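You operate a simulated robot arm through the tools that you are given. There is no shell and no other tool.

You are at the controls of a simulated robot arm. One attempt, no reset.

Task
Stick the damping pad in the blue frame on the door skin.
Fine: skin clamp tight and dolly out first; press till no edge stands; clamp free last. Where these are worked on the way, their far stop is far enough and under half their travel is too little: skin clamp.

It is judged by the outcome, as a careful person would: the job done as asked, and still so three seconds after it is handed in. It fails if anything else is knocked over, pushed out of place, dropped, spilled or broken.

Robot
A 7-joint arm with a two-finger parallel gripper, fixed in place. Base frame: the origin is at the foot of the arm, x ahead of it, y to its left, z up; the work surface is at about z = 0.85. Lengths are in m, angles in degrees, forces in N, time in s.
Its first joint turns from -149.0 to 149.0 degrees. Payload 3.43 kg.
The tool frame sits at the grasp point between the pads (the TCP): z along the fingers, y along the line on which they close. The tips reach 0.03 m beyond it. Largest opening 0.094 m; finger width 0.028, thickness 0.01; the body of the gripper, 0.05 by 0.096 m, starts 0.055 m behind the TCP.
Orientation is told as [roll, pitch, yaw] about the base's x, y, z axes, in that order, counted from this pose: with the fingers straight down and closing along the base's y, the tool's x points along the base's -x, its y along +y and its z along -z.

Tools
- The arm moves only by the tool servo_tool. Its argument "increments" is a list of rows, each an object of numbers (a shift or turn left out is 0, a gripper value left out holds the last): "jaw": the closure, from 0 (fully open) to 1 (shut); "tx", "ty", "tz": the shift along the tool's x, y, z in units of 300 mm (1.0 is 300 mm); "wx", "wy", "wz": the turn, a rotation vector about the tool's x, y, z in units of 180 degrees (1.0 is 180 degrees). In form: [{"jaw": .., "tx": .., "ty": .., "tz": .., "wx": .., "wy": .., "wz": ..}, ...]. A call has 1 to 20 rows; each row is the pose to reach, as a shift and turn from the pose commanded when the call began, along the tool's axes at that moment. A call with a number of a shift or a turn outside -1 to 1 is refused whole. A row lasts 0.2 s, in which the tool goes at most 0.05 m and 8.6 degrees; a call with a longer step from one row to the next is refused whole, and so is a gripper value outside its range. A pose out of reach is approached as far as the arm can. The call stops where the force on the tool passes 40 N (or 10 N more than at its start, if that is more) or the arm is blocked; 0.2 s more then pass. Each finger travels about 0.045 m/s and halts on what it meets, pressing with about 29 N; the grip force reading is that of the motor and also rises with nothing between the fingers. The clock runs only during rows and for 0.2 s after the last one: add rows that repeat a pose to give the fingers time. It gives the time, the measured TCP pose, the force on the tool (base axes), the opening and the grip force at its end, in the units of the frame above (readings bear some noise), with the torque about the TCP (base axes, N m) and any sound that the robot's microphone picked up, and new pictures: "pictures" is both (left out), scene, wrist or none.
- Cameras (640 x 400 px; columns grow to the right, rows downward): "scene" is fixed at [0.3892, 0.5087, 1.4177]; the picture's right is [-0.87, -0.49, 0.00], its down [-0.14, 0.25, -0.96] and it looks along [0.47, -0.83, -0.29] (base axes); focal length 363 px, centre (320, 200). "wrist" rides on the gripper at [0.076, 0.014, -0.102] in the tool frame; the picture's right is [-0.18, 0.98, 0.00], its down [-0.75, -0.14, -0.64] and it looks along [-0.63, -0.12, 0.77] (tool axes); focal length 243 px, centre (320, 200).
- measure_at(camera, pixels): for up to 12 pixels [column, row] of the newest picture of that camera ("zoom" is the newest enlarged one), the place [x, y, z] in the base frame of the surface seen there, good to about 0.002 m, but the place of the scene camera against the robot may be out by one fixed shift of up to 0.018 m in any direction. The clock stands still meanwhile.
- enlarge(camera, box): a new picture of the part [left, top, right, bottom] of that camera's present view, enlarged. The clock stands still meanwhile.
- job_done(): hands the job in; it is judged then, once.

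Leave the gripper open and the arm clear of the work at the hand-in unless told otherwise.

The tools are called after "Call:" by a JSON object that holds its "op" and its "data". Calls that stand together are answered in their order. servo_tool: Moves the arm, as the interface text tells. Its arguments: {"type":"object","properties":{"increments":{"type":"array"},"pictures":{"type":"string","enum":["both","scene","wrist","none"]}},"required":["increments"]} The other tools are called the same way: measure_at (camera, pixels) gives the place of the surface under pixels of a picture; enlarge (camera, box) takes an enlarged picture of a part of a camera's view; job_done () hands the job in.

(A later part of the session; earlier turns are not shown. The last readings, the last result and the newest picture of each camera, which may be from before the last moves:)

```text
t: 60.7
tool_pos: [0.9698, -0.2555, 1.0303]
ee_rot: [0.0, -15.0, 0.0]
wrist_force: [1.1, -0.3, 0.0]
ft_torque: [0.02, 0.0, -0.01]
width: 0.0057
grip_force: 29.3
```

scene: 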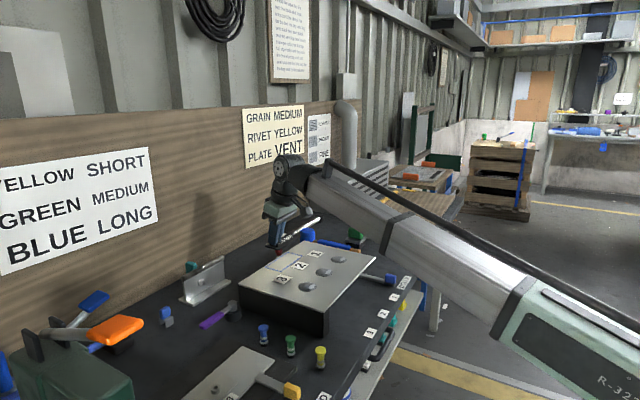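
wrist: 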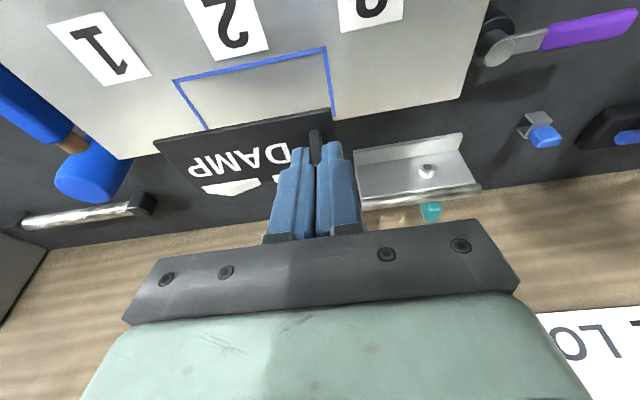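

The hover was reached accurately. I'll measure the visible frame corners and the pad's corners in the same picture to work out the exact shift.

Call:
{"op": "measure_at", "data": {"camera": "wrist", "pixels": [[175, 81], [325, 48], [208, 128], [333, 112], [158, 140], [329, 110], [199, 186], [335, 125], [242, 183], [180, 145], [250, 127], [250, 64]]}}

Call:
{"op": "enlarge", "data": {"camera": "wrist", "box": [140, 30, 370, 200]}}

```text
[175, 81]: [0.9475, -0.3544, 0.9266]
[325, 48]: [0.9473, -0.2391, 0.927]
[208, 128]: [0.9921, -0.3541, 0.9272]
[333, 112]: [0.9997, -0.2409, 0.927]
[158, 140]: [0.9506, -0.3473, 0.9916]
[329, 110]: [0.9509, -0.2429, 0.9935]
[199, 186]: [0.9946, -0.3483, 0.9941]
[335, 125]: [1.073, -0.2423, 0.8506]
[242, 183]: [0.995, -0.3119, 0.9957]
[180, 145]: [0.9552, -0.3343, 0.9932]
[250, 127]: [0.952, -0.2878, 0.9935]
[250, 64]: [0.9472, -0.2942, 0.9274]
```

```text
2.35 times, centred on (255, 115) of wrist
```

zoom: 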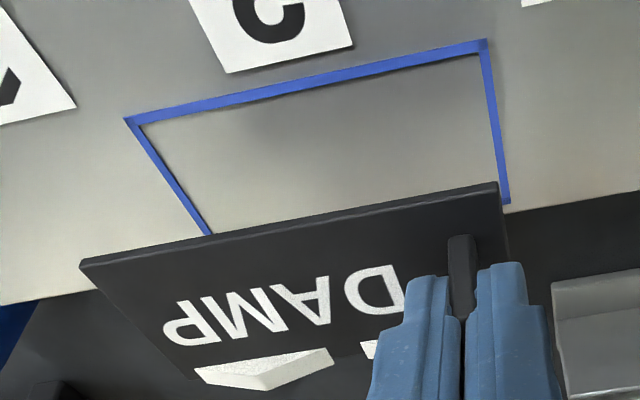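

The pad's centre is at (0.973, −0.2955) and the frame's at (0.9745, −0.297), so only a 1.5 mm shift is needed. I'll lower 56 mm with that correction, stopping about 6 mm above the skin.

Call:
{"op": "servo_tool", "data": {"increments": [{"tx": 0.002, "ty": -0.002, "tz": 0.01}, {"tx": 0.006, "ty": -0.004, "tz": 0.03}, {"tx": 0.013, "ty": -0.005, "tz": 0.055}, {"tx": 0.02, "ty": -0.005, "tz": 0.085}, {"tx": 0.027, "ty": -0.005, "tz": 0.115}, {"tx": 0.034, "ty": -0.005, "tz": 0.145}, {"tx": 0.04, "ty": -0.005, "tz": 0.17}, {"tx": 0.0435, "ty": -0.005, "tz": 0.1816}, {"tx": 0.0435, "ty": -0.005, "tz": 0.1816}]}}

```text
t: 62.7
tool_pos: [0.9707, -0.2557, 0.9753]
ee_rot: [0.0, -15.0, 0.0]
wrist_force: [-0.4, 0.2, -0.1]
ft_torque: [0.03, 0.01, -0.01]
width: 0.0057
grip_force: 29.4
```

scene: 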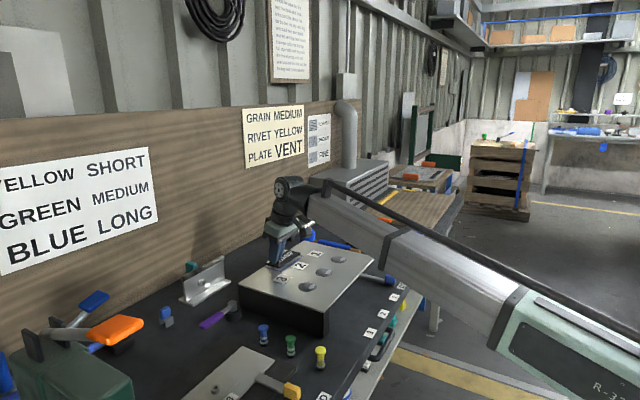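
wrist: 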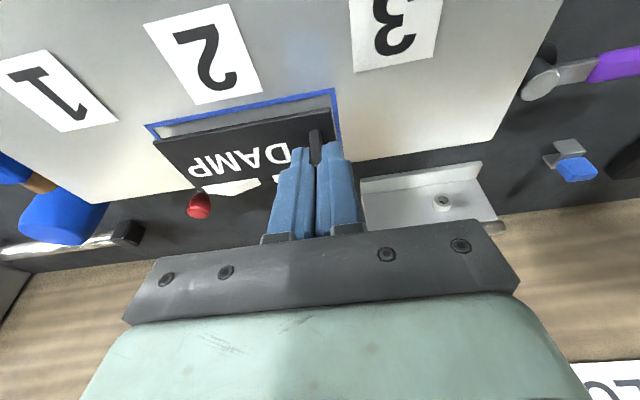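

The pad hovers close over the frame. I'll check alignment once more before laying it down.

Call:
{"op": "enlarge", "data": {"camera": "wrist", "box": [130, 70, 360, 210]}}

Call:
{"op": "measure_at", "data": {"camera": "wrist", "pixels": [[147, 126], [333, 91], [340, 135], [155, 143], [328, 110], [198, 184], [250, 126], [250, 106], [236, 188], [180, 147]]}}

Call:
{"op": "enlarge", "data": {"camera": "scene", "box": [240, 220, 330, 290]}}

```text
2.78 times, centred on (245, 140) of wrist
```

zoom: 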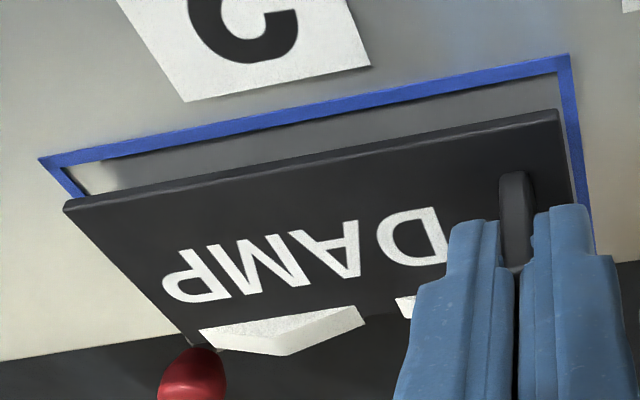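

```text
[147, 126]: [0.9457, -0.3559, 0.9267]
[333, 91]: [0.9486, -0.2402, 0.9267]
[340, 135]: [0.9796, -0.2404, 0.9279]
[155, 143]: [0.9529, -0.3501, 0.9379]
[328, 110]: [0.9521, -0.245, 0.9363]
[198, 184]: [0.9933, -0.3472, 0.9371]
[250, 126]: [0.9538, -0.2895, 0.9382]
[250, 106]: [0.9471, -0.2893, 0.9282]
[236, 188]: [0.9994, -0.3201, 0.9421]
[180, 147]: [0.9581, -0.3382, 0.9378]
```

```text
5.71 times, centred on (285, 255) of scene
```

zoom: 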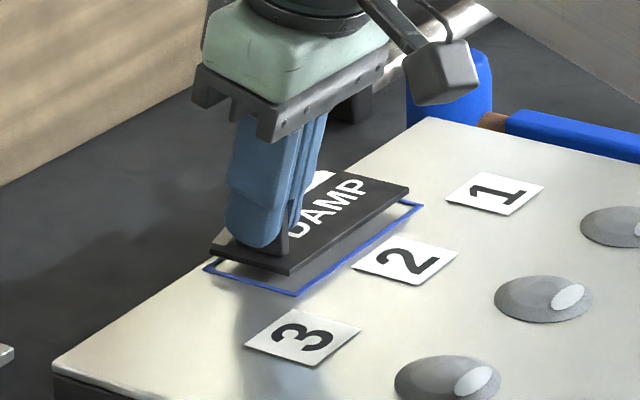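

Alignment is good: the pad is centred at (0.975, −0.2975) inside the frame with parallel edges. I'll lower slowly the last ~6–8 mm until contact.

Call:
{"op": "servo_tool", "data": {"increments": [{"tx": 0.0012, "tz": 0.0045}, {"tx": 0.0024, "tz": 0.009}, {"tx": 0.0036, "tz": 0.0135}, {"tx": 0.0046, "tz": 0.017}, {"tx": 0.0054, "tz": 0.02}, {"tx": 0.006, "tz": 0.0225}, {"tx": 0.0065, "tz": 0.0242}, {"tx": 0.0069, "tz": 0.0258}, {"tx": 0.0069, "tz": 0.0258}]}}

```text
t: 64.7
tool_pos: [0.9714, -0.2563, 0.9655]
ee_rot: [-0.1, -14.9, 0.0]
wrist_force: [0.6, -0.2, 4.0]
ft_torque: [-0.04, -0.01, 0.0]
width: 0.0052
grip_force: 28.9
```

scene: 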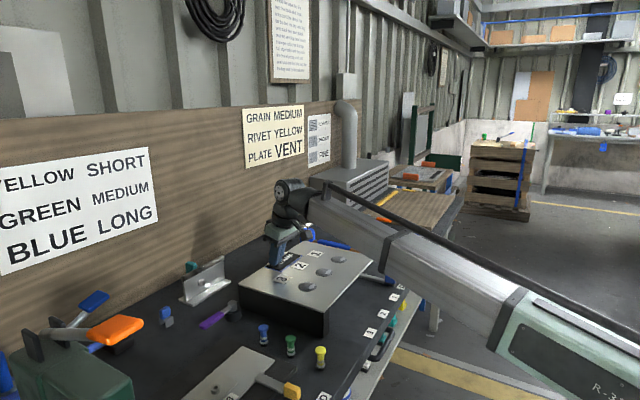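
wrist: 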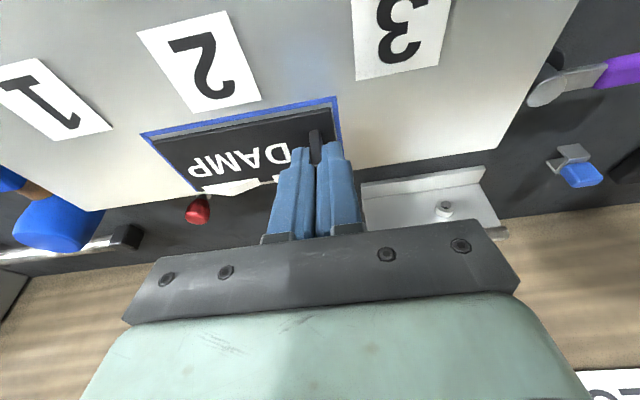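

There's a 4 N contact, so the pad is down in the frame. I'll press a little more through the tab, then open the fingers.

Call:
{"op": "servo_tool", "data": {"increments": [{"tx": 0.0006, "tz": 0.002}, {"tx": 0.0012, "tz": 0.0045}, {"tx": 0.0018, "tz": 0.007}, {"tx": 0.0018, "tz": 0.007}, {"tx": 0.0018, "tz": 0.007}]}}

```text
t: 65.9
tool_pos: [0.9714, -0.2558, 0.9651]
ee_rot: [0.0, -15.1, 0.0]
wrist_force: [3.1, 0.0, 31.8]
ft_torque: [-0.21, -0.15, 0.07]
width: 0.0056
grip_force: 28.5
```

scene: 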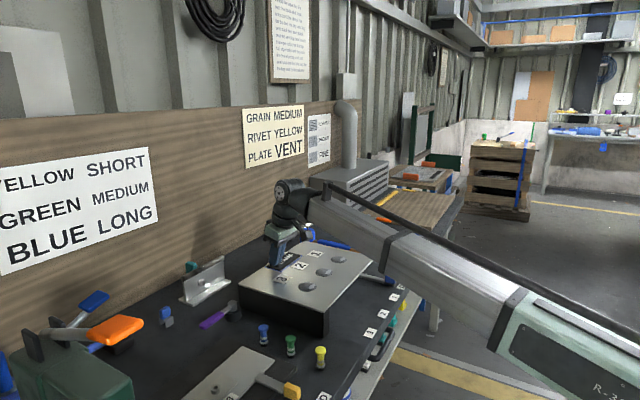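
wrist: 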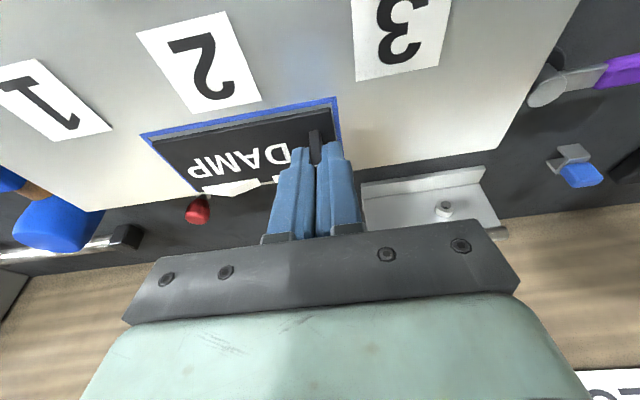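

I've pressed at 32 N through the tab. Now I'll ease the pressure, open the fingers, and lift off vertically.

Call:
{"op": "servo_tool", "data": {"increments": [{"tx": -0.0012, "tz": -0.005}, {"tx": -0.0018, "tz": -0.007}, {"jaw": 0.8, "tx": -0.0018, "tz": -0.007}, {"jaw": 0.65, "tx": -0.0018, "tz": -0.007}, {"jaw": 0.6, "tx": -0.0018, "tz": -0.007}, {"tx": -0.006, "tz": -0.024}, {"tx": -0.016, "tz": -0.06}, {"tx": -0.028, "tz": -0.105}, {"tx": -0.041, "tz": -0.155}, {"tx": -0.052, "tz": -0.195}, {"tx": -0.058, "tz": -0.215}, {"tx": -0.058, "tz": -0.215}]}}

```text
t: 68.5
tool_pos: [0.9707, -0.2568, 1.0322]
ee_rot: [0.0, -15.0, 0.1]
wrist_force: [0.1, -0.5, -1.3]
ft_torque: [0.01, -0.01, -0.01]
width: 0.0377
grip_force: 0.0
```

scene: 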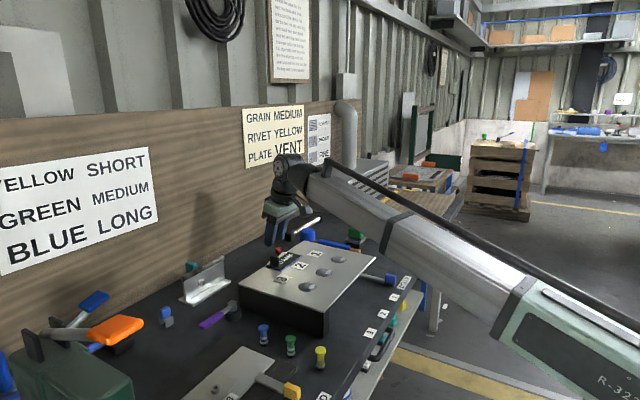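
wrist: 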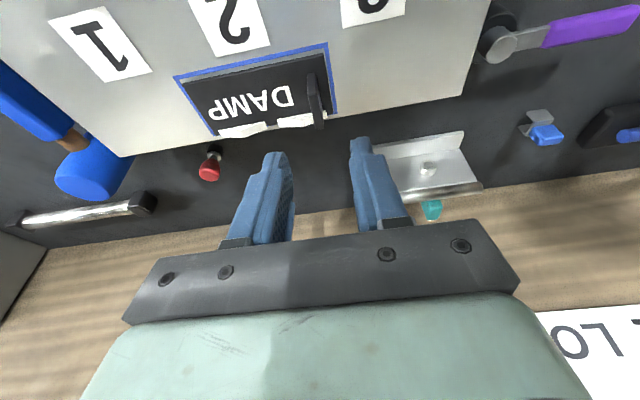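

The pad stayed in the frame. I'll look closely at it for standing edges and measure the flaps.

Call:
{"op": "enlarge", "data": {"camera": "wrist", "box": [160, 30, 360, 160]}}

Call:
{"op": "enlarge", "data": {"camera": "scene", "box": [250, 230, 320, 285]}}

Call:
{"op": "measure_at", "data": {"camera": "wrist", "pixels": [[177, 79], [327, 44], [184, 84], [323, 54], [215, 133], [240, 130], [265, 127], [280, 124], [300, 121], [322, 117], [250, 90], [310, 80]]}}

```text
3.08 times, centred on (260, 95) of wrist
```

zoom: 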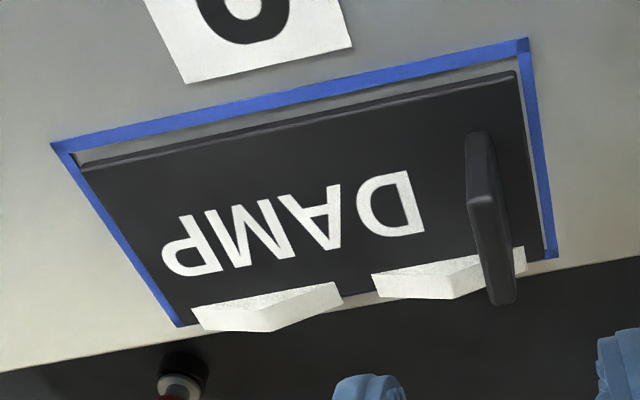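

```text
7.27 times, centred on (285, 258) of scene
```

zoom: 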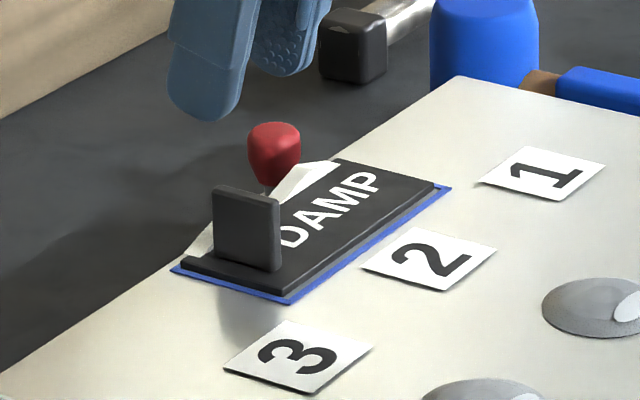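

```text
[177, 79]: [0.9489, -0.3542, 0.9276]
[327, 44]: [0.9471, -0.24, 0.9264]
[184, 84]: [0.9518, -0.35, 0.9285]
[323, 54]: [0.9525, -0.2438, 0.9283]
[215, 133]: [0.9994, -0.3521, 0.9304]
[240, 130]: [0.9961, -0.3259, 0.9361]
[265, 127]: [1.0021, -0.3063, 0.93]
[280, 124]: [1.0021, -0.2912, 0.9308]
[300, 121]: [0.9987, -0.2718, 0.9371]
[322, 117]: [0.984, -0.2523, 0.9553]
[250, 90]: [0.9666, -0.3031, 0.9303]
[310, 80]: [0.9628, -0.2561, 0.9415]
```

The pad lies inside the frame, but two white flaps still stand at its +x edge (z up to 0.937). I'll enlarge them tightly and measure their shape.

Call:
{"op": "enlarge", "data": {"camera": "wrist", "box": [205, 95, 345, 150]}}

Call:
{"op": "measure_at", "data": {"camera": "wrist", "pixels": [[226, 129], [245, 126], [265, 123], [246, 133], [247, 137], [232, 137], [260, 129], [285, 121], [300, 117], [305, 121], [308, 126], [290, 125]]}}

```text
4.57 times, centred on (275, 122) of wrist
```

zoom: 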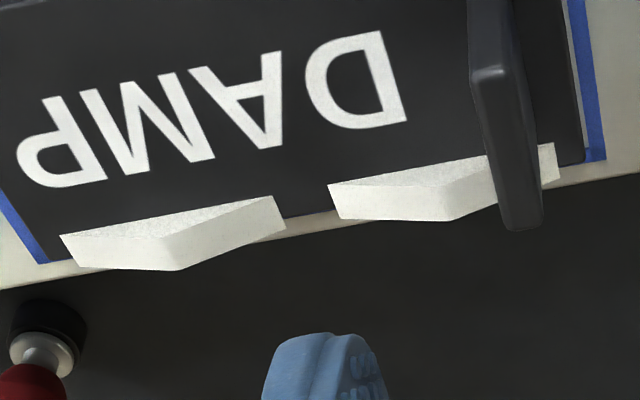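

```text
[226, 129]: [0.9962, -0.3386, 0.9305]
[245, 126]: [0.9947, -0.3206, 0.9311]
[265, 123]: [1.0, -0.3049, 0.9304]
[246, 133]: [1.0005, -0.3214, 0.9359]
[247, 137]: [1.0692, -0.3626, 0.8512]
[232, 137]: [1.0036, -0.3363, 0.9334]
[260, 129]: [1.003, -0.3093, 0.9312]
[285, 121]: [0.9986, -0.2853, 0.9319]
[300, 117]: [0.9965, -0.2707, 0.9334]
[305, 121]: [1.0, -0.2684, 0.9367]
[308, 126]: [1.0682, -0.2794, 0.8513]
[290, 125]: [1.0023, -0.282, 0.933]
```

The flaps are hinged at the pad's +x edge and rise outward (z≈0.937 near x≈1.001), with peaks at about y −0.323 and −0.273. I'll close the fingers and tilt the tool to 35° so the fingertip's lower edge can press them down, hovering first over the flap at y −0.323.

Call:
{"op": "servo_tool", "data": {"increments": [{"jaw": 1.0, "ty": -0.02}, {"ty": -0.06, "wy": -0.01}, {"ty": -0.11, "wy": -0.03}, {"ty": -0.16, "wy": -0.055, "tx": -0.01, "tz": 0.01}, {"ty": -0.2, "wy": -0.08, "tx": -0.02, "tz": 0.03}, {"ty": -0.2207, "wy": -0.1, "tx": -0.03, "tz": 0.06}, {"ty": -0.2207, "wy": -0.111, "tx": -0.04, "tz": 0.1}, {"ty": -0.2207, "wy": -0.111, "tx": -0.0448, "tz": 0.1328}, {"ty": -0.2207, "wy": -0.111, "tx": -0.0448, "tz": 0.1328}]}}

```text
t: 70.5
tool_pos: [0.9941, -0.323, 0.9949]
ee_rot: [0.0, -35.0, 0.0]
wrist_force: [0.1, -0.2, 0.1]
ft_torque: [0.04, -0.02, -0.02]
width: 0.0
grip_force: 29.0
```

scene: 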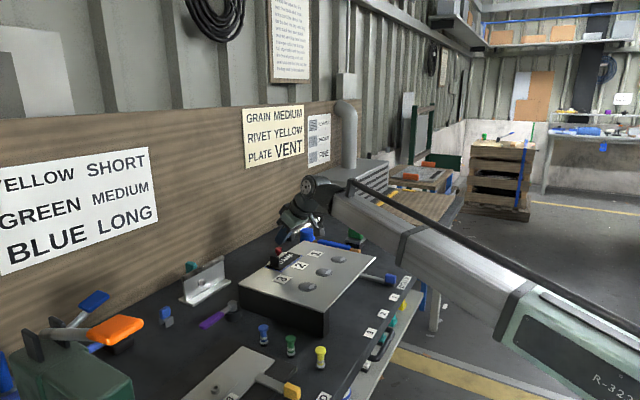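
wrist: 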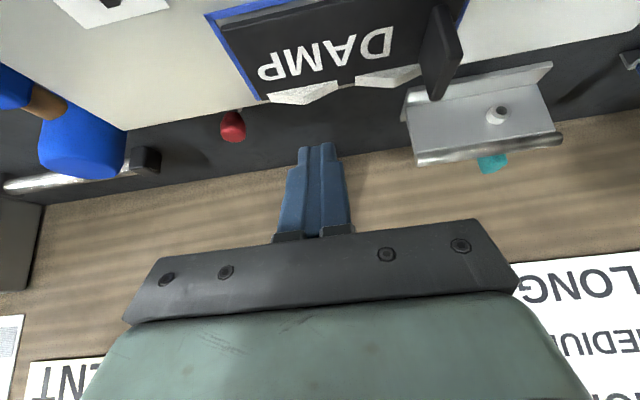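

The tool is poised at 35° above the first flap. I'll descend slowly, watching for first contact.

Call:
{"op": "servo_tool", "data": {"increments": [{"tx": 0.0077, "tz": 0.0109}, {"tx": 0.0191, "tz": 0.0273}, {"tx": 0.0325, "tz": 0.0464}, {"tx": 0.044, "tz": 0.0628}, {"tx": 0.0517, "tz": 0.0737}, {"tx": 0.0555, "tz": 0.0792}, {"tx": 0.0574, "tz": 0.0819}, {"tx": 0.0574, "tz": 0.0819}]}}

```text
t: 72.3
tool_pos: [0.9945, -0.3224, 0.9663]
ee_rot: [0.0, -34.9, 0.0]
wrist_force: [0.1, 0.5, 0.2]
ft_torque: [0.02, 0.01, -0.01]
width: 0.0
grip_force: 28.5
```

scene: 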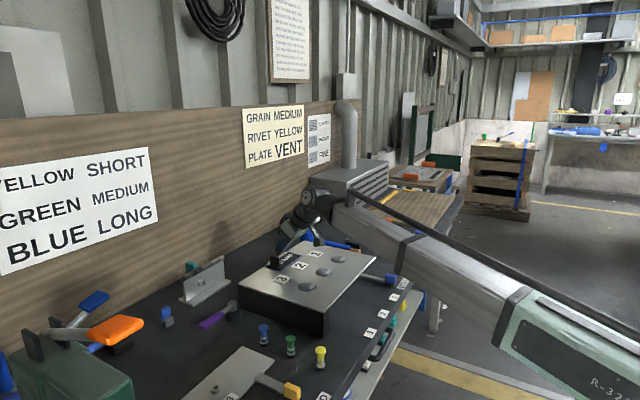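
wrist: 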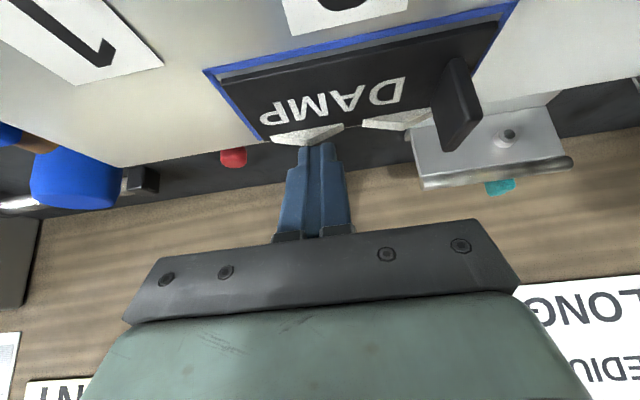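

No contact yet; the tip is just at the flap at (310,140). I'll zoom to see the relation before pressing.

Call:
{"op": "enlarge", "data": {"camera": "wrist", "box": [240, 90, 440, 210]}}

Call:
{"op": "measure_at", "data": {"camera": "wrist", "pixels": [[275, 137], [300, 132], [340, 126], [300, 142], [370, 122], [400, 118], [402, 127], [328, 145], [305, 150]]}}

Call:
{"op": "enlarge", "data": {"camera": "scene", "box": [250, 210, 340, 285]}}

```text
3.20 times, centred on (340, 150) of wrist
```

zoom: 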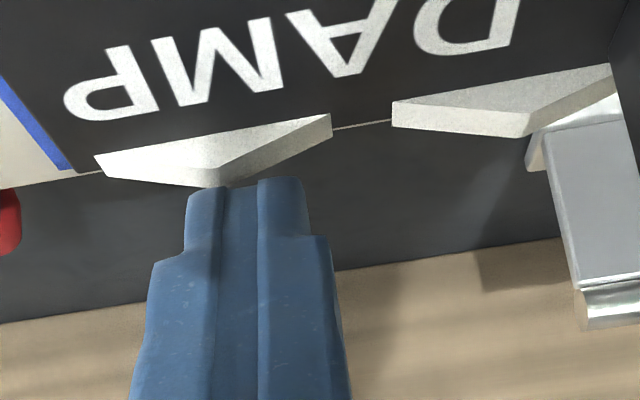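

```text
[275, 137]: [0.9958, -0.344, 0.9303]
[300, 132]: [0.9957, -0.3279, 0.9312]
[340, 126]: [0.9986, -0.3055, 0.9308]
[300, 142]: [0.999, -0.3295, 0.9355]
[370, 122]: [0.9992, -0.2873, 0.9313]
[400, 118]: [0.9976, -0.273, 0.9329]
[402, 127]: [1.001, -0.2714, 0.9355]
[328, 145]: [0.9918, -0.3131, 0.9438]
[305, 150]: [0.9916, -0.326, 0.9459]
```

```text
5.33 times, centred on (295, 248) of scene
```

zoom: 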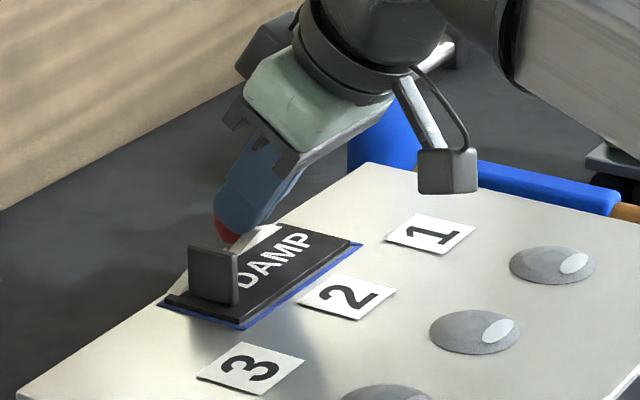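

The tip edge is about 2–3 mm above the flap. I'll press down in 1 mm steps.

Call:
{"op": "servo_tool", "data": {"increments": [{"tx": 0.0019, "tz": 0.0027}, {"tx": 0.0038, "tz": 0.0055}, {"tx": 0.0057, "tz": 0.0082}, {"tx": 0.0077, "tz": 0.0109}, {"tx": 0.0096, "tz": 0.0137}, {"tx": 0.0115, "tz": 0.0164}, {"tx": 0.0115, "tz": 0.0164}]}}

```text
t: 73.9
tool_pos: [0.9942, -0.3228, 0.9617]
ee_rot: [0.0, -35.0, 0.1]
wrist_force: [-0.1, 1.2, 9.6]
ft_torque: [0.0, -0.07, -0.02]
width: 0.0
grip_force: 28.9
```

scene: 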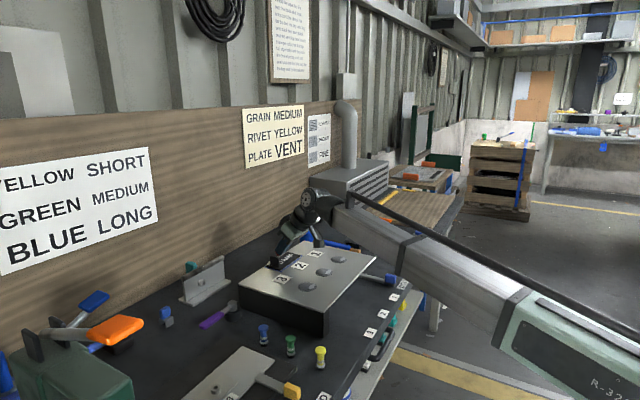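
wrist: 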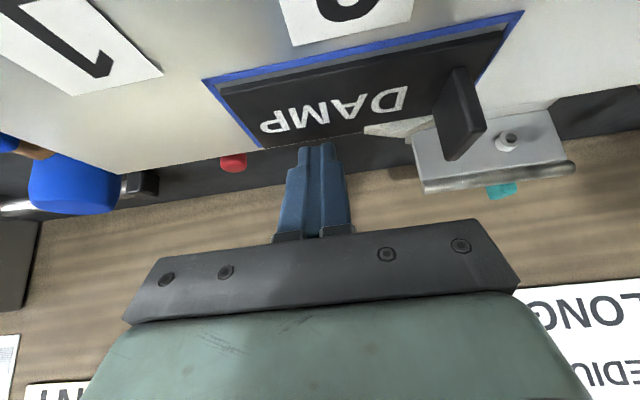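

The first flap has gone flat under 9.6 N. I'll press a little firmer and hold, then lift.

Call:
{"op": "servo_tool", "data": {"increments": [{"tx": 0.001, "tz": 0.0014}, {"tx": 0.0019, "tz": 0.0027}, {"tx": 0.0019, "tz": 0.0027}, {"tx": 0.0019, "tz": 0.0027}, {"tx": 0.0019, "tz": 0.0027}], "pictures": "none"}}

Call:
{"op": "servo_tool", "data": {"increments": [{"tx": -0.0038, "tz": -0.0055}, {"tx": -0.0115, "tz": -0.0164}, {"tx": -0.0268, "tz": -0.0382}, {"tx": -0.044, "tz": -0.0628}, {"tx": -0.0555, "tz": -0.0792}, {"tx": -0.0574, "tz": -0.0819}, {"tx": -0.0574, "tz": -0.0819}]}}

```text
t: 75.1
tool_pos: [0.9952, -0.3227, 0.9605]
ee_rot: [0.1, -35.1, 0.0]
wrist_force: [5.0, -1.2, 26.5]
ft_torque: [-0.03, -0.35, -0.06]
width: 0.0004
grip_force: 28.8
```

```text
t: 76.7
tool_pos: [0.9941, -0.3235, 0.9899]
ee_rot: [0.0, -34.9, 0.0]
wrist_force: [0.7, 0.0, 0.7]
ft_torque: [0.03, 0.01, -0.01]
width: 0.0
grip_force: 29.0
```

scene: 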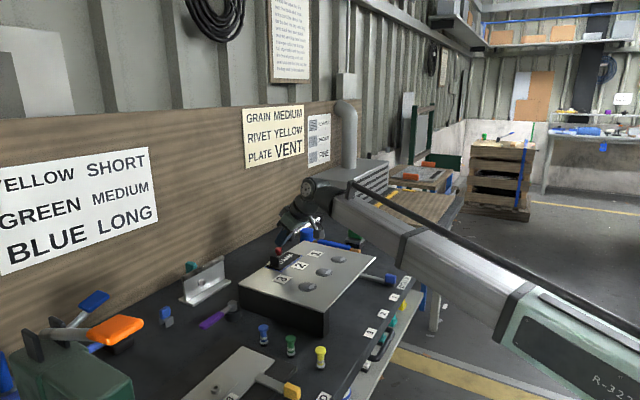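
wrist: 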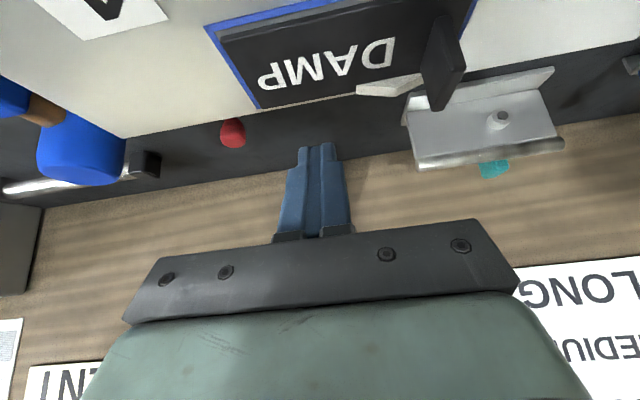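

The first flap stays flat. Now I'll shift to the second flap (y≈−0.275), keeping clear of the tab at y −0.254.

Call:
{"op": "servo_tool", "data": {"increments": [{"ty": 0.02}, {"ty": 0.06}, {"ty": 0.1}, {"ty": 0.135}, {"ty": 0.158}, {"ty": 0.158}, {"ty": 0.158, "tx": 0.0191, "tz": 0.0273}, {"ty": 0.158, "tx": 0.0363, "tz": 0.0519}, {"ty": 0.158, "tx": 0.0459, "tz": 0.0655}, {"ty": 0.158, "tx": 0.0459, "tz": 0.0655}]}}

```text
t: 78.9
tool_pos: [0.9946, -0.2745, 0.9657]
ee_rot: [0.0, -34.9, 0.0]
wrist_force: [0.2, 0.3, -0.3]
ft_torque: [0.0, -0.02, -0.04]
width: 0.0001
grip_force: 29.2
```

scene: 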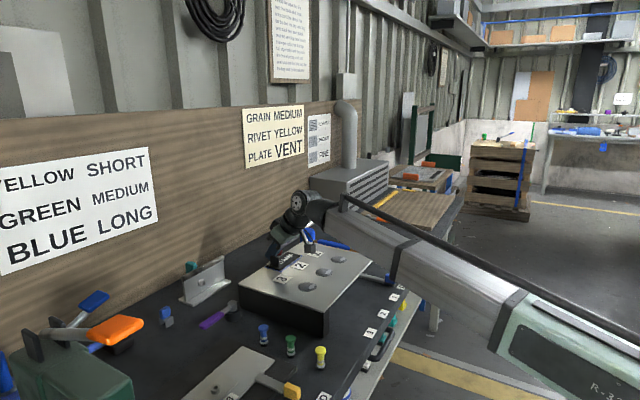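
wrist: 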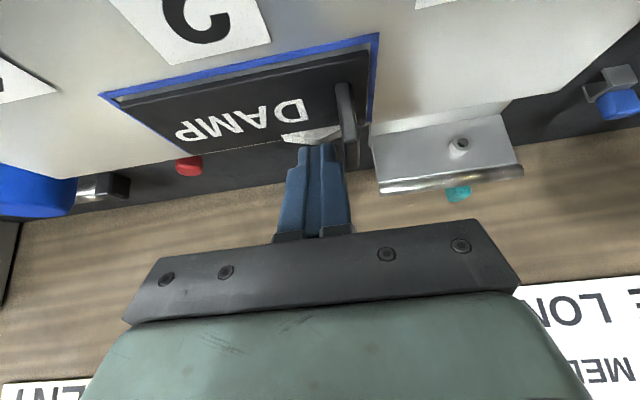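

The tip is just over the second flap at (312,137), with clearance to the tab. Pressing down in 1 mm steps.

Call:
{"op": "servo_tool", "data": {"increments": [{"tx": 0.0019, "tz": 0.0027}, {"tx": 0.0038, "tz": 0.0055}, {"tx": 0.0057, "tz": 0.0082}, {"tx": 0.0077, "tz": 0.0109}, {"tx": 0.0096, "tz": 0.0137}, {"tx": 0.0115, "tz": 0.0164}, {"tx": 0.0122, "tz": 0.0174}, {"tx": 0.0122, "tz": 0.0174}, {"tx": 0.0122, "tz": 0.0174}]}}

```text
t: 80.9
tool_pos: [0.994, -0.2753, 0.9603]
ee_rot: [-0.1, -35.2, 0.0]
wrist_force: [2.6, -1.6, 30.0]
ft_torque: [-0.08, -0.23, 0.04]
width: 0.0
grip_force: 29.2
```

scene: 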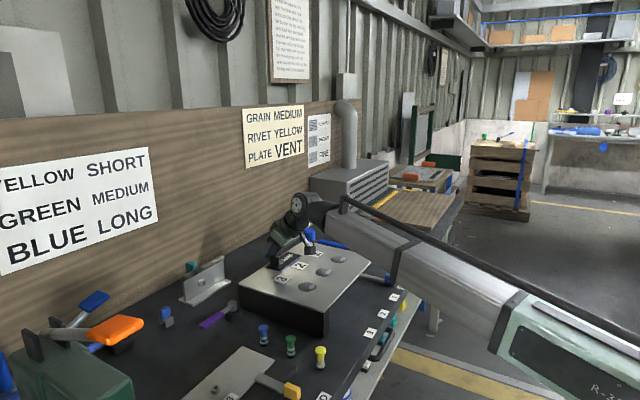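
wrist: 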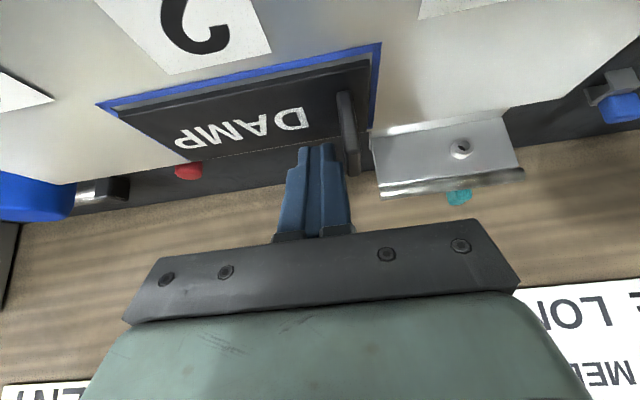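

The second flap is down too, under 30 N. I'll lift straight up and inspect all four edges of the pad.

Call:
{"op": "servo_tool", "data": {"increments": [{"tx": -0.0038, "tz": -0.0055}, {"tx": -0.0115, "tz": -0.0164}, {"tx": -0.0268, "tz": -0.0382}, {"tx": -0.046, "tz": -0.0655}, {"tx": -0.067, "tz": -0.0956}, {"tx": -0.086, "tz": -0.123}, {"tx": -0.0957, "tz": -0.1365}, {"tx": -0.0957, "tz": -0.1365}]}}

Call:
{"op": "enlarge", "data": {"camera": "wrist", "box": [100, 0, 420, 160]}}

Call:
{"op": "enlarge", "data": {"camera": "scene", "box": [250, 230, 320, 285]}}

```text
t: 82.7
tool_pos: [0.9936, -0.2751, 1.0077]
ee_rot: [0.0, -34.9, 0.0]
wrist_force: [-0.4, -0.6, 0.5]
ft_torque: [-0.03, 0.03, 0.02]
width: 0.0
grip_force: 28.8
```

scene: 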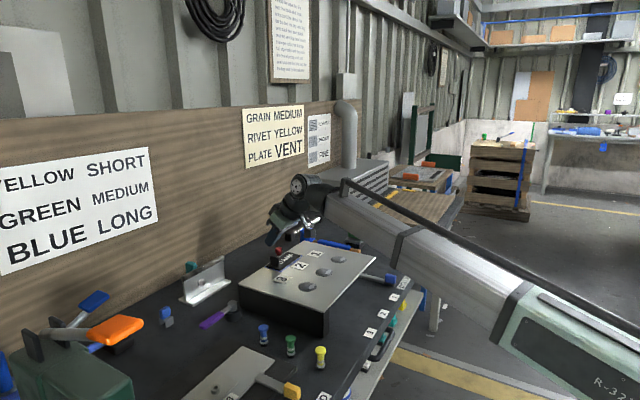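
wrist: 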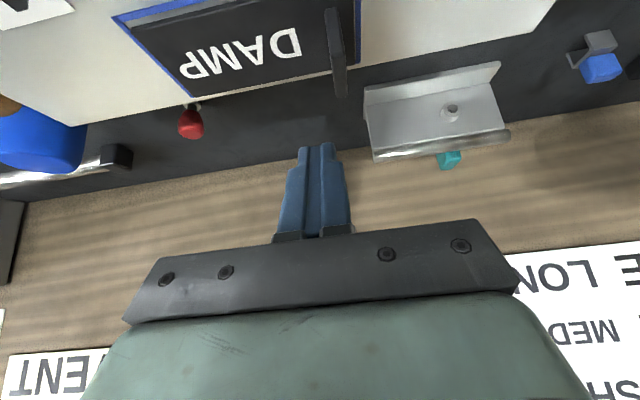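

```text
2.00 times, centred on (260, 80) of wrist
```

zoom: 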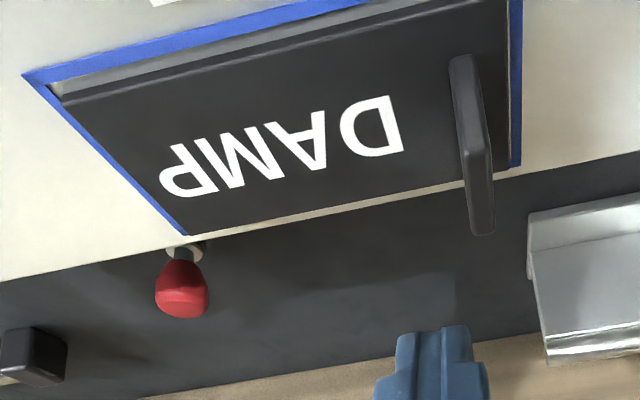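

```text
7.27 times, centred on (285, 258) of scene
```

zoom: 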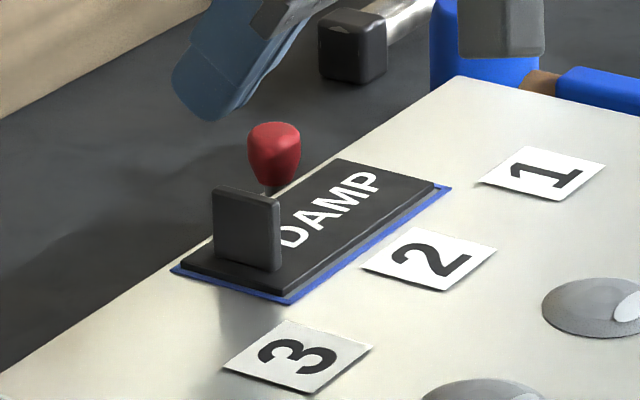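

Both flaps are flat with no white showing. I'll measure heights across the pad, including corners and edges, to be sure it is level.

Call:
{"op": "measure_at", "data": {"camera": "wrist", "pixels": [[135, 48], [195, 90], [230, 60], [250, 35], [280, 12], [318, 40], [250, 82], [290, 75], [345, 70], [352, 40], [160, 50], [300, 45]]}}

Call:
{"op": "enlarge", "data": {"camera": "wrist", "box": [110, 0, 240, 110]}}

```text
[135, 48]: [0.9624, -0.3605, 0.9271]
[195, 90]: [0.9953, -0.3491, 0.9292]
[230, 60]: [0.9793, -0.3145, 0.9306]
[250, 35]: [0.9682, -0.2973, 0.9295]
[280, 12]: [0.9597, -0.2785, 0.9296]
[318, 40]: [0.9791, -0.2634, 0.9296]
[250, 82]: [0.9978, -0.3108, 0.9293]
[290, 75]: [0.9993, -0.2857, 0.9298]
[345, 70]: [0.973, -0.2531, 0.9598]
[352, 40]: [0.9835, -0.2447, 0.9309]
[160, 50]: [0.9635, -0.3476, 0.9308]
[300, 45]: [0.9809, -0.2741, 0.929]
```

```text
3.64 times, centred on (175, 55) of wrist
```

zoom: 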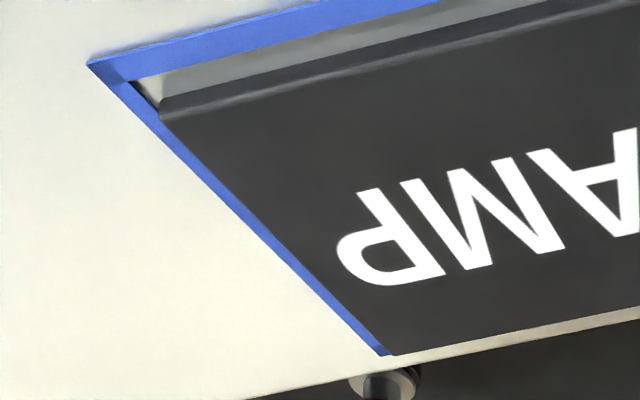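

The pad's face is level (0.929–0.931) all over. I'll back off, bring the tool upright, and take a steeper look at the pad in its frame on the way to the clamp lever.

Call:
{"op": "servo_tool", "data": {"increments": [{"tx": 0.01, "ty": 0.01, "tz": -0.02, "wy": 0.01}, {"tx": 0.03, "ty": 0.03, "tz": -0.05, "wy": 0.03}, {"tx": 0.06, "ty": 0.06, "tz": -0.085, "wy": 0.055}, {"tx": 0.09, "ty": 0.1, "tz": -0.12, "wy": 0.085}, {"tx": 0.12, "ty": 0.14, "tz": -0.15, "wy": 0.115}, {"tx": 0.15, "ty": 0.18, "tz": -0.18, "wy": 0.145}, {"tx": 0.18, "ty": 0.215, "tz": -0.21, "wy": 0.17}, {"tx": 0.2, "ty": 0.24, "tz": -0.23, "wy": 0.187}, {"tx": 0.213, "ty": 0.25, "tz": -0.24, "wy": 0.194}, {"tx": 0.213, "ty": 0.25, "tz": -0.24, "wy": 0.194}]}}

Call:
{"op": "enlarge", "data": {"camera": "wrist", "box": [40, 60, 360, 230]}}

```text
t: 84.9
tool_pos: [0.9008, -0.2003, 1.0296]
ee_rot: [0.0, 0.0, 0.0]
wrist_force: [0.3, -0.3, 0.1]
ft_torque: [-0.02, 0.03, 0.0]
width: 0.0
grip_force: 29.1
```

scene: 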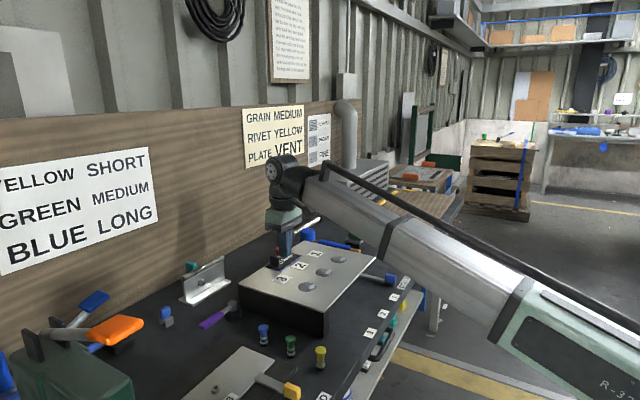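
wrist: 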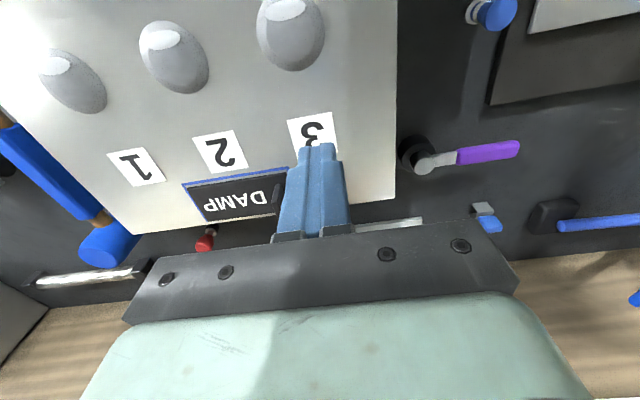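

```text
2.00 times, centred on (200, 145) of wrist
```

zoom: 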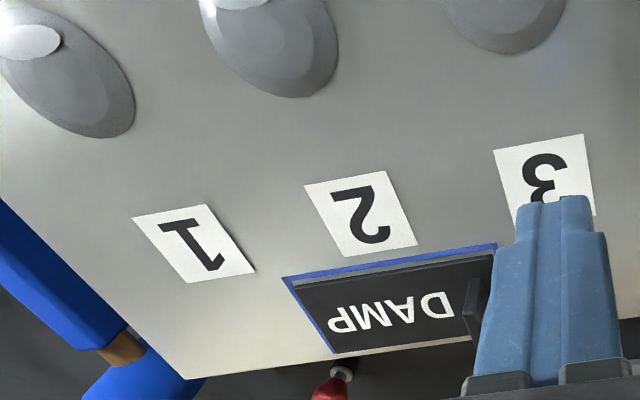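

I'll enlarge further on the pad's +x edge to verify it lies within the frame line.

Call:
{"op": "enlarge", "data": {"camera": "wrist", "box": [175, 160, 295, 235]}}

Call:
{"op": "measure_at", "data": {"camera": "wrist", "pixels": [[184, 184], [287, 168], [208, 221], [187, 189], [283, 174], [208, 217], [230, 215], [250, 213], [265, 211], [230, 218], [262, 196], [240, 200]]}}

```text
5.33 times, centred on (235, 198) of wrist
```

zoom: 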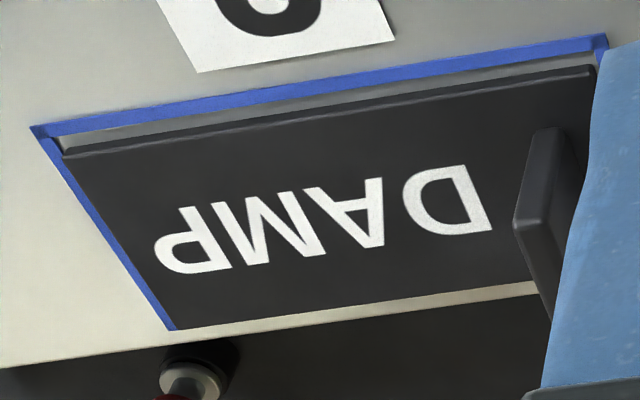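

```text
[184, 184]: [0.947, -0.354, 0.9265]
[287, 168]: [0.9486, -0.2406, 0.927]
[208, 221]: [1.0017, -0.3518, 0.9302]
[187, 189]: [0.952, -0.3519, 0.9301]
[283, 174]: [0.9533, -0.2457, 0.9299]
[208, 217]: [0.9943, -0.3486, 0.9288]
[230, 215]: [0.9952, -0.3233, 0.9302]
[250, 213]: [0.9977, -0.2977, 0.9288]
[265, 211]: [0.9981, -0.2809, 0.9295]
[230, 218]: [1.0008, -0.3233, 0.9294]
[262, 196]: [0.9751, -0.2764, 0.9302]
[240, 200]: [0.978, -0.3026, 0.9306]
```

The pad sits inside the frame on all sides (x 0.952–1.000, y −0.351 to −0.245). Now the last step is freeing the clamp. I'll move above the lever with the tool turned −90° so the fingers close across the handle.

Call:
{"op": "servo_tool", "data": {"increments": [{"jaw": 0.53, "tx": -0.006, "ty": 0.013, "tz": 0.003, "wz": 0.01}, {"tx": -0.022, "ty": 0.044, "tz": 0.009, "wz": 0.035}, {"tx": -0.044, "ty": 0.089, "tz": 0.019, "wz": 0.07}, {"tx": -0.07, "ty": 0.139, "tz": 0.029, "wz": 0.11}, {"tx": -0.095, "ty": 0.19, "tz": 0.04, "wz": 0.15}, {"tx": -0.123, "ty": 0.247, "tz": 0.052, "wz": 0.195}, {"tx": -0.152, "ty": 0.304, "tz": 0.064, "wz": 0.24}, {"tx": -0.18, "ty": 0.361, "tz": 0.076, "wz": 0.285}, {"tx": -0.209, "ty": 0.418, "tz": 0.088, "wz": 0.33}, {"tx": -0.237, "ty": 0.476, "tz": 0.1, "wz": 0.375}, {"tx": -0.262, "ty": 0.526, "tz": 0.11, "wz": 0.415}, {"tx": -0.284, "ty": 0.571, "tz": 0.12, "wz": 0.45}, {"tx": -0.303, "ty": 0.609, "tz": 0.128, "wz": 0.48}, {"tx": -0.316, "ty": 0.634, "tz": 0.133, "wz": 0.5}, {"tx": -0.316, "ty": 0.634, "tz": 0.133, "wz": 0.5}]}}

```text
t: 88.1
tool_pos: [0.9957, -0.0095, 0.9914]
ee_rot: [0.1, 0.0, -90.0]
wrist_force: [-0.4, 0.0, -0.6]
ft_torque: [-0.03, 0.01, -0.02]
width: 0.0443
grip_force: 0.1
```

scene: 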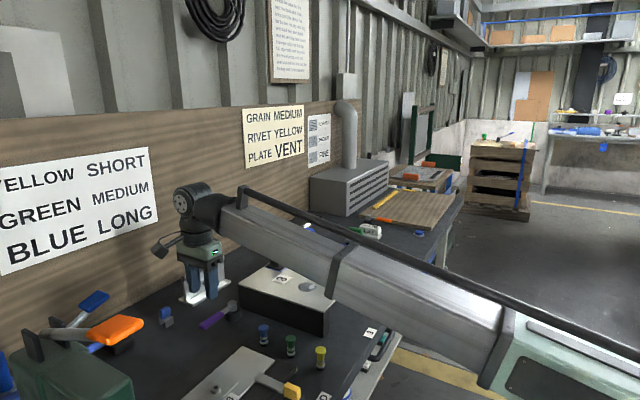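
wrist: 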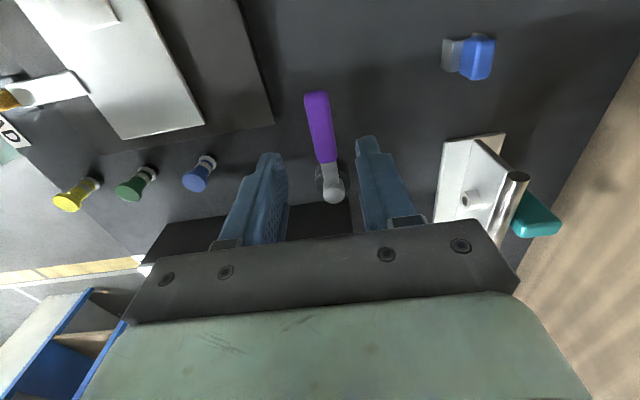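

The lever handle (320,125) is between the fingers. I'll confirm its position, then descend.

Call:
{"op": "measure_at", "data": {"camera": "wrist", "pixels": [[316, 96], [322, 130], [328, 170], [334, 195], [312, 125], [331, 130]]}}

```text
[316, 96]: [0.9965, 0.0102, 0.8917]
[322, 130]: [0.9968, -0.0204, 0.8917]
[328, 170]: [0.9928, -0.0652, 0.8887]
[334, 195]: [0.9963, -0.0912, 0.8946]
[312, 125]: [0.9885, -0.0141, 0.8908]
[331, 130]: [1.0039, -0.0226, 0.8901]
```

Handle centred at x≈0.996. Descending to z 0.900 and closing loosely around it.

Call:
{"op": "servo_tool", "data": {"increments": [{"tz": 0.02}, {"tz": 0.06}, {"tz": 0.11}, {"tz": 0.16}, {"tz": 0.21}, {"tz": 0.26}, {"tz": 0.29}, {"tz": 0.304}, {"tz": 0.304, "jaw": 0.72}, {"tz": 0.304}, {"tz": 0.304}]}}

```text
t: 90.5
tool_pos: [0.9952, -0.0092, 0.8995]
ee_rot: [0.1, 0.0, -90.0]
wrist_force: [1.1, -0.5, -0.2]
ft_torque: [-0.01, 0.0, -0.04]
width: 0.0262
grip_force: 0.1
```

scene: 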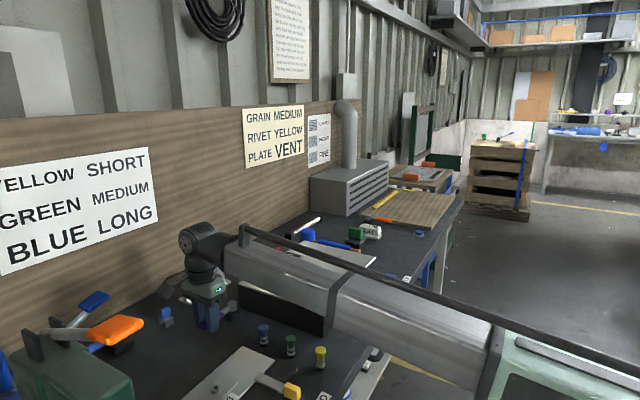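
wrist: 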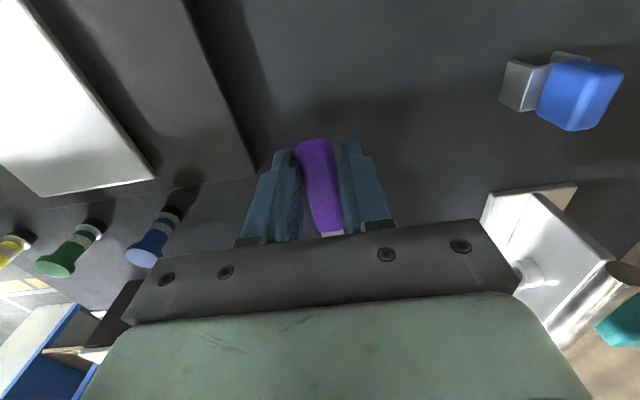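

Sweeping the lever back counter-clockwise, the reverse of before, the first 30°.

Call:
{"op": "servo_tool", "data": {"increments": [{"ty": -0.024, "tx": -0.001, "wz": -0.0278}, {"ty": -0.0477, "tx": -0.0042, "wz": -0.0556}, {"ty": -0.0711, "tx": -0.0094, "wz": -0.0833}, {"ty": -0.0939, "tx": -0.0166, "wz": -0.1111}, {"ty": -0.1161, "tx": -0.0257, "wz": -0.1389}, {"ty": -0.1373, "tx": -0.0368, "wz": -0.1667}], "pictures": "wrist"}}

```text
t: 91.9
tool_pos: [0.955, -0.0198, 0.8993]
ee_rot: [0.1, 0.0, -59.8]
wrist_force: [1.0, 1.4, -0.5]
ft_torque: [-0.02, 0.0, 0.0]
width: 0.0272
grip_force: 1.1
```

wrist: 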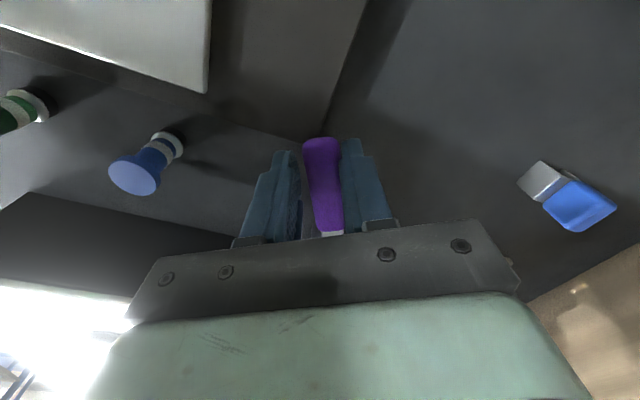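

The lever follows easily. Another 30°.

Call:
{"op": "servo_tool", "data": {"increments": [{"ty": -0.024, "tx": -0.001, "wz": -0.0278}, {"ty": -0.0477, "tx": -0.0042, "wz": -0.0556}, {"ty": -0.0711, "tx": -0.0094, "wz": -0.0833}, {"ty": -0.0939, "tx": -0.0166, "wz": -0.1111}, {"ty": -0.1161, "tx": -0.0257, "wz": -0.1389}, {"ty": -0.1373, "tx": -0.0368, "wz": -0.1667}], "pictures": "wrist"}}

```text
t: 93.3
tool_pos: [0.9253, -0.0499, 0.8992]
ee_rot: [0.0, -0.1, -29.9]
wrist_force: [0.4, 0.4, -0.6]
ft_torque: [0.02, 0.0, -0.01]
width: 0.0273
grip_force: 0.9
```

wrist: 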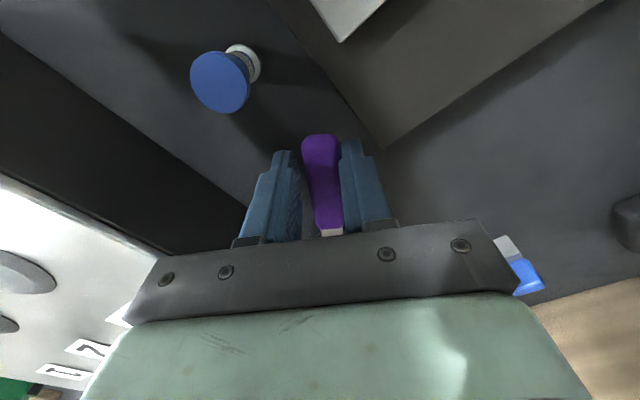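

Final 30° toward the original position.

Call:
{"op": "servo_tool", "data": {"increments": [{"ty": -0.024, "tx": -0.001, "wz": -0.0278}, {"ty": -0.0477, "tx": -0.0042, "wz": -0.0556}, {"ty": -0.0711, "tx": -0.0094, "wz": -0.0833}, {"ty": -0.0939, "tx": -0.0166, "wz": -0.1111}, {"ty": -0.1161, "tx": -0.0257, "wz": -0.1389}, {"ty": -0.1373, "tx": -0.0368, "wz": -0.1667}]}}

```text
t: 94.7
tool_pos: [0.9119, -0.093, 0.9003]
ee_rot: [0.0, 0.0, 0.2]
wrist_force: [-0.6, 0.6, 0.3]
ft_torque: [0.02, -0.01, 0.0]
width: 0.0269
grip_force: 0.9
```

scene: 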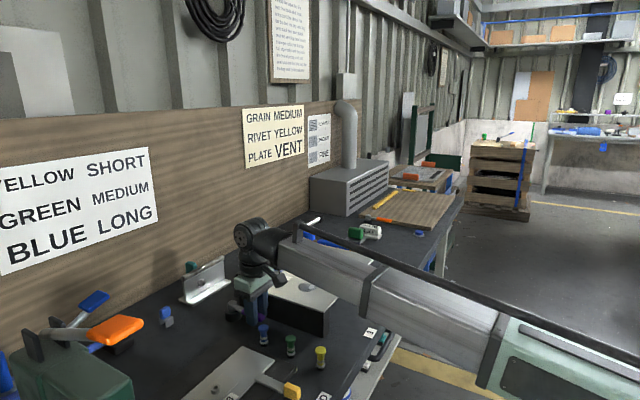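
wrist: 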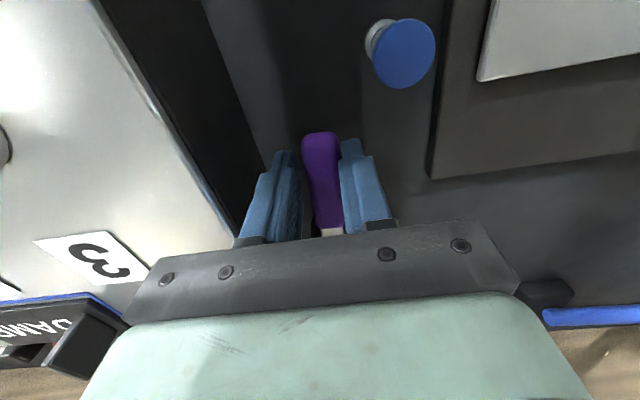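

The lever is nearly home but lags a little against the +y finger. I'll push a few millimetres more toward −y until I feel its stop.

Call:
{"op": "servo_tool", "data": {"increments": [{"ty": -0.006}, {"ty": -0.012}, {"ty": -0.018}, {"ty": -0.024}, {"ty": -0.028}, {"ty": -0.028}]}}

```text
t: 96.1
tool_pos: [0.9115, -0.1004, 0.8996]
ee_rot: [0.2, 0.1, 0.0]
wrist_force: [1.4, 7.0, -0.1]
ft_torque: [0.09, 0.09, -0.03]
width: 0.0304
grip_force: 3.9
```

scene: 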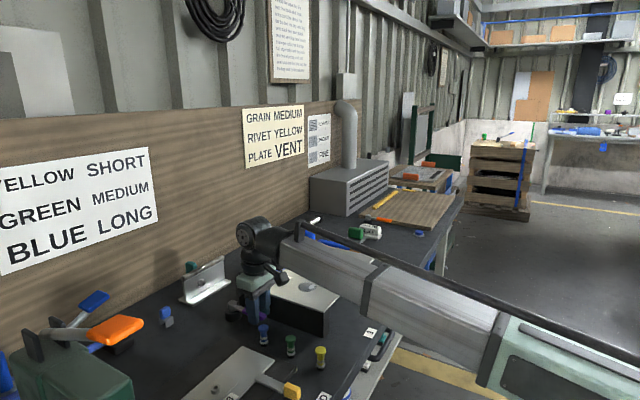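
wrist: 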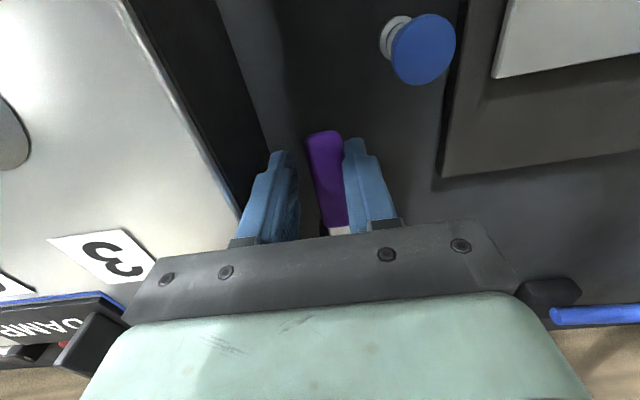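

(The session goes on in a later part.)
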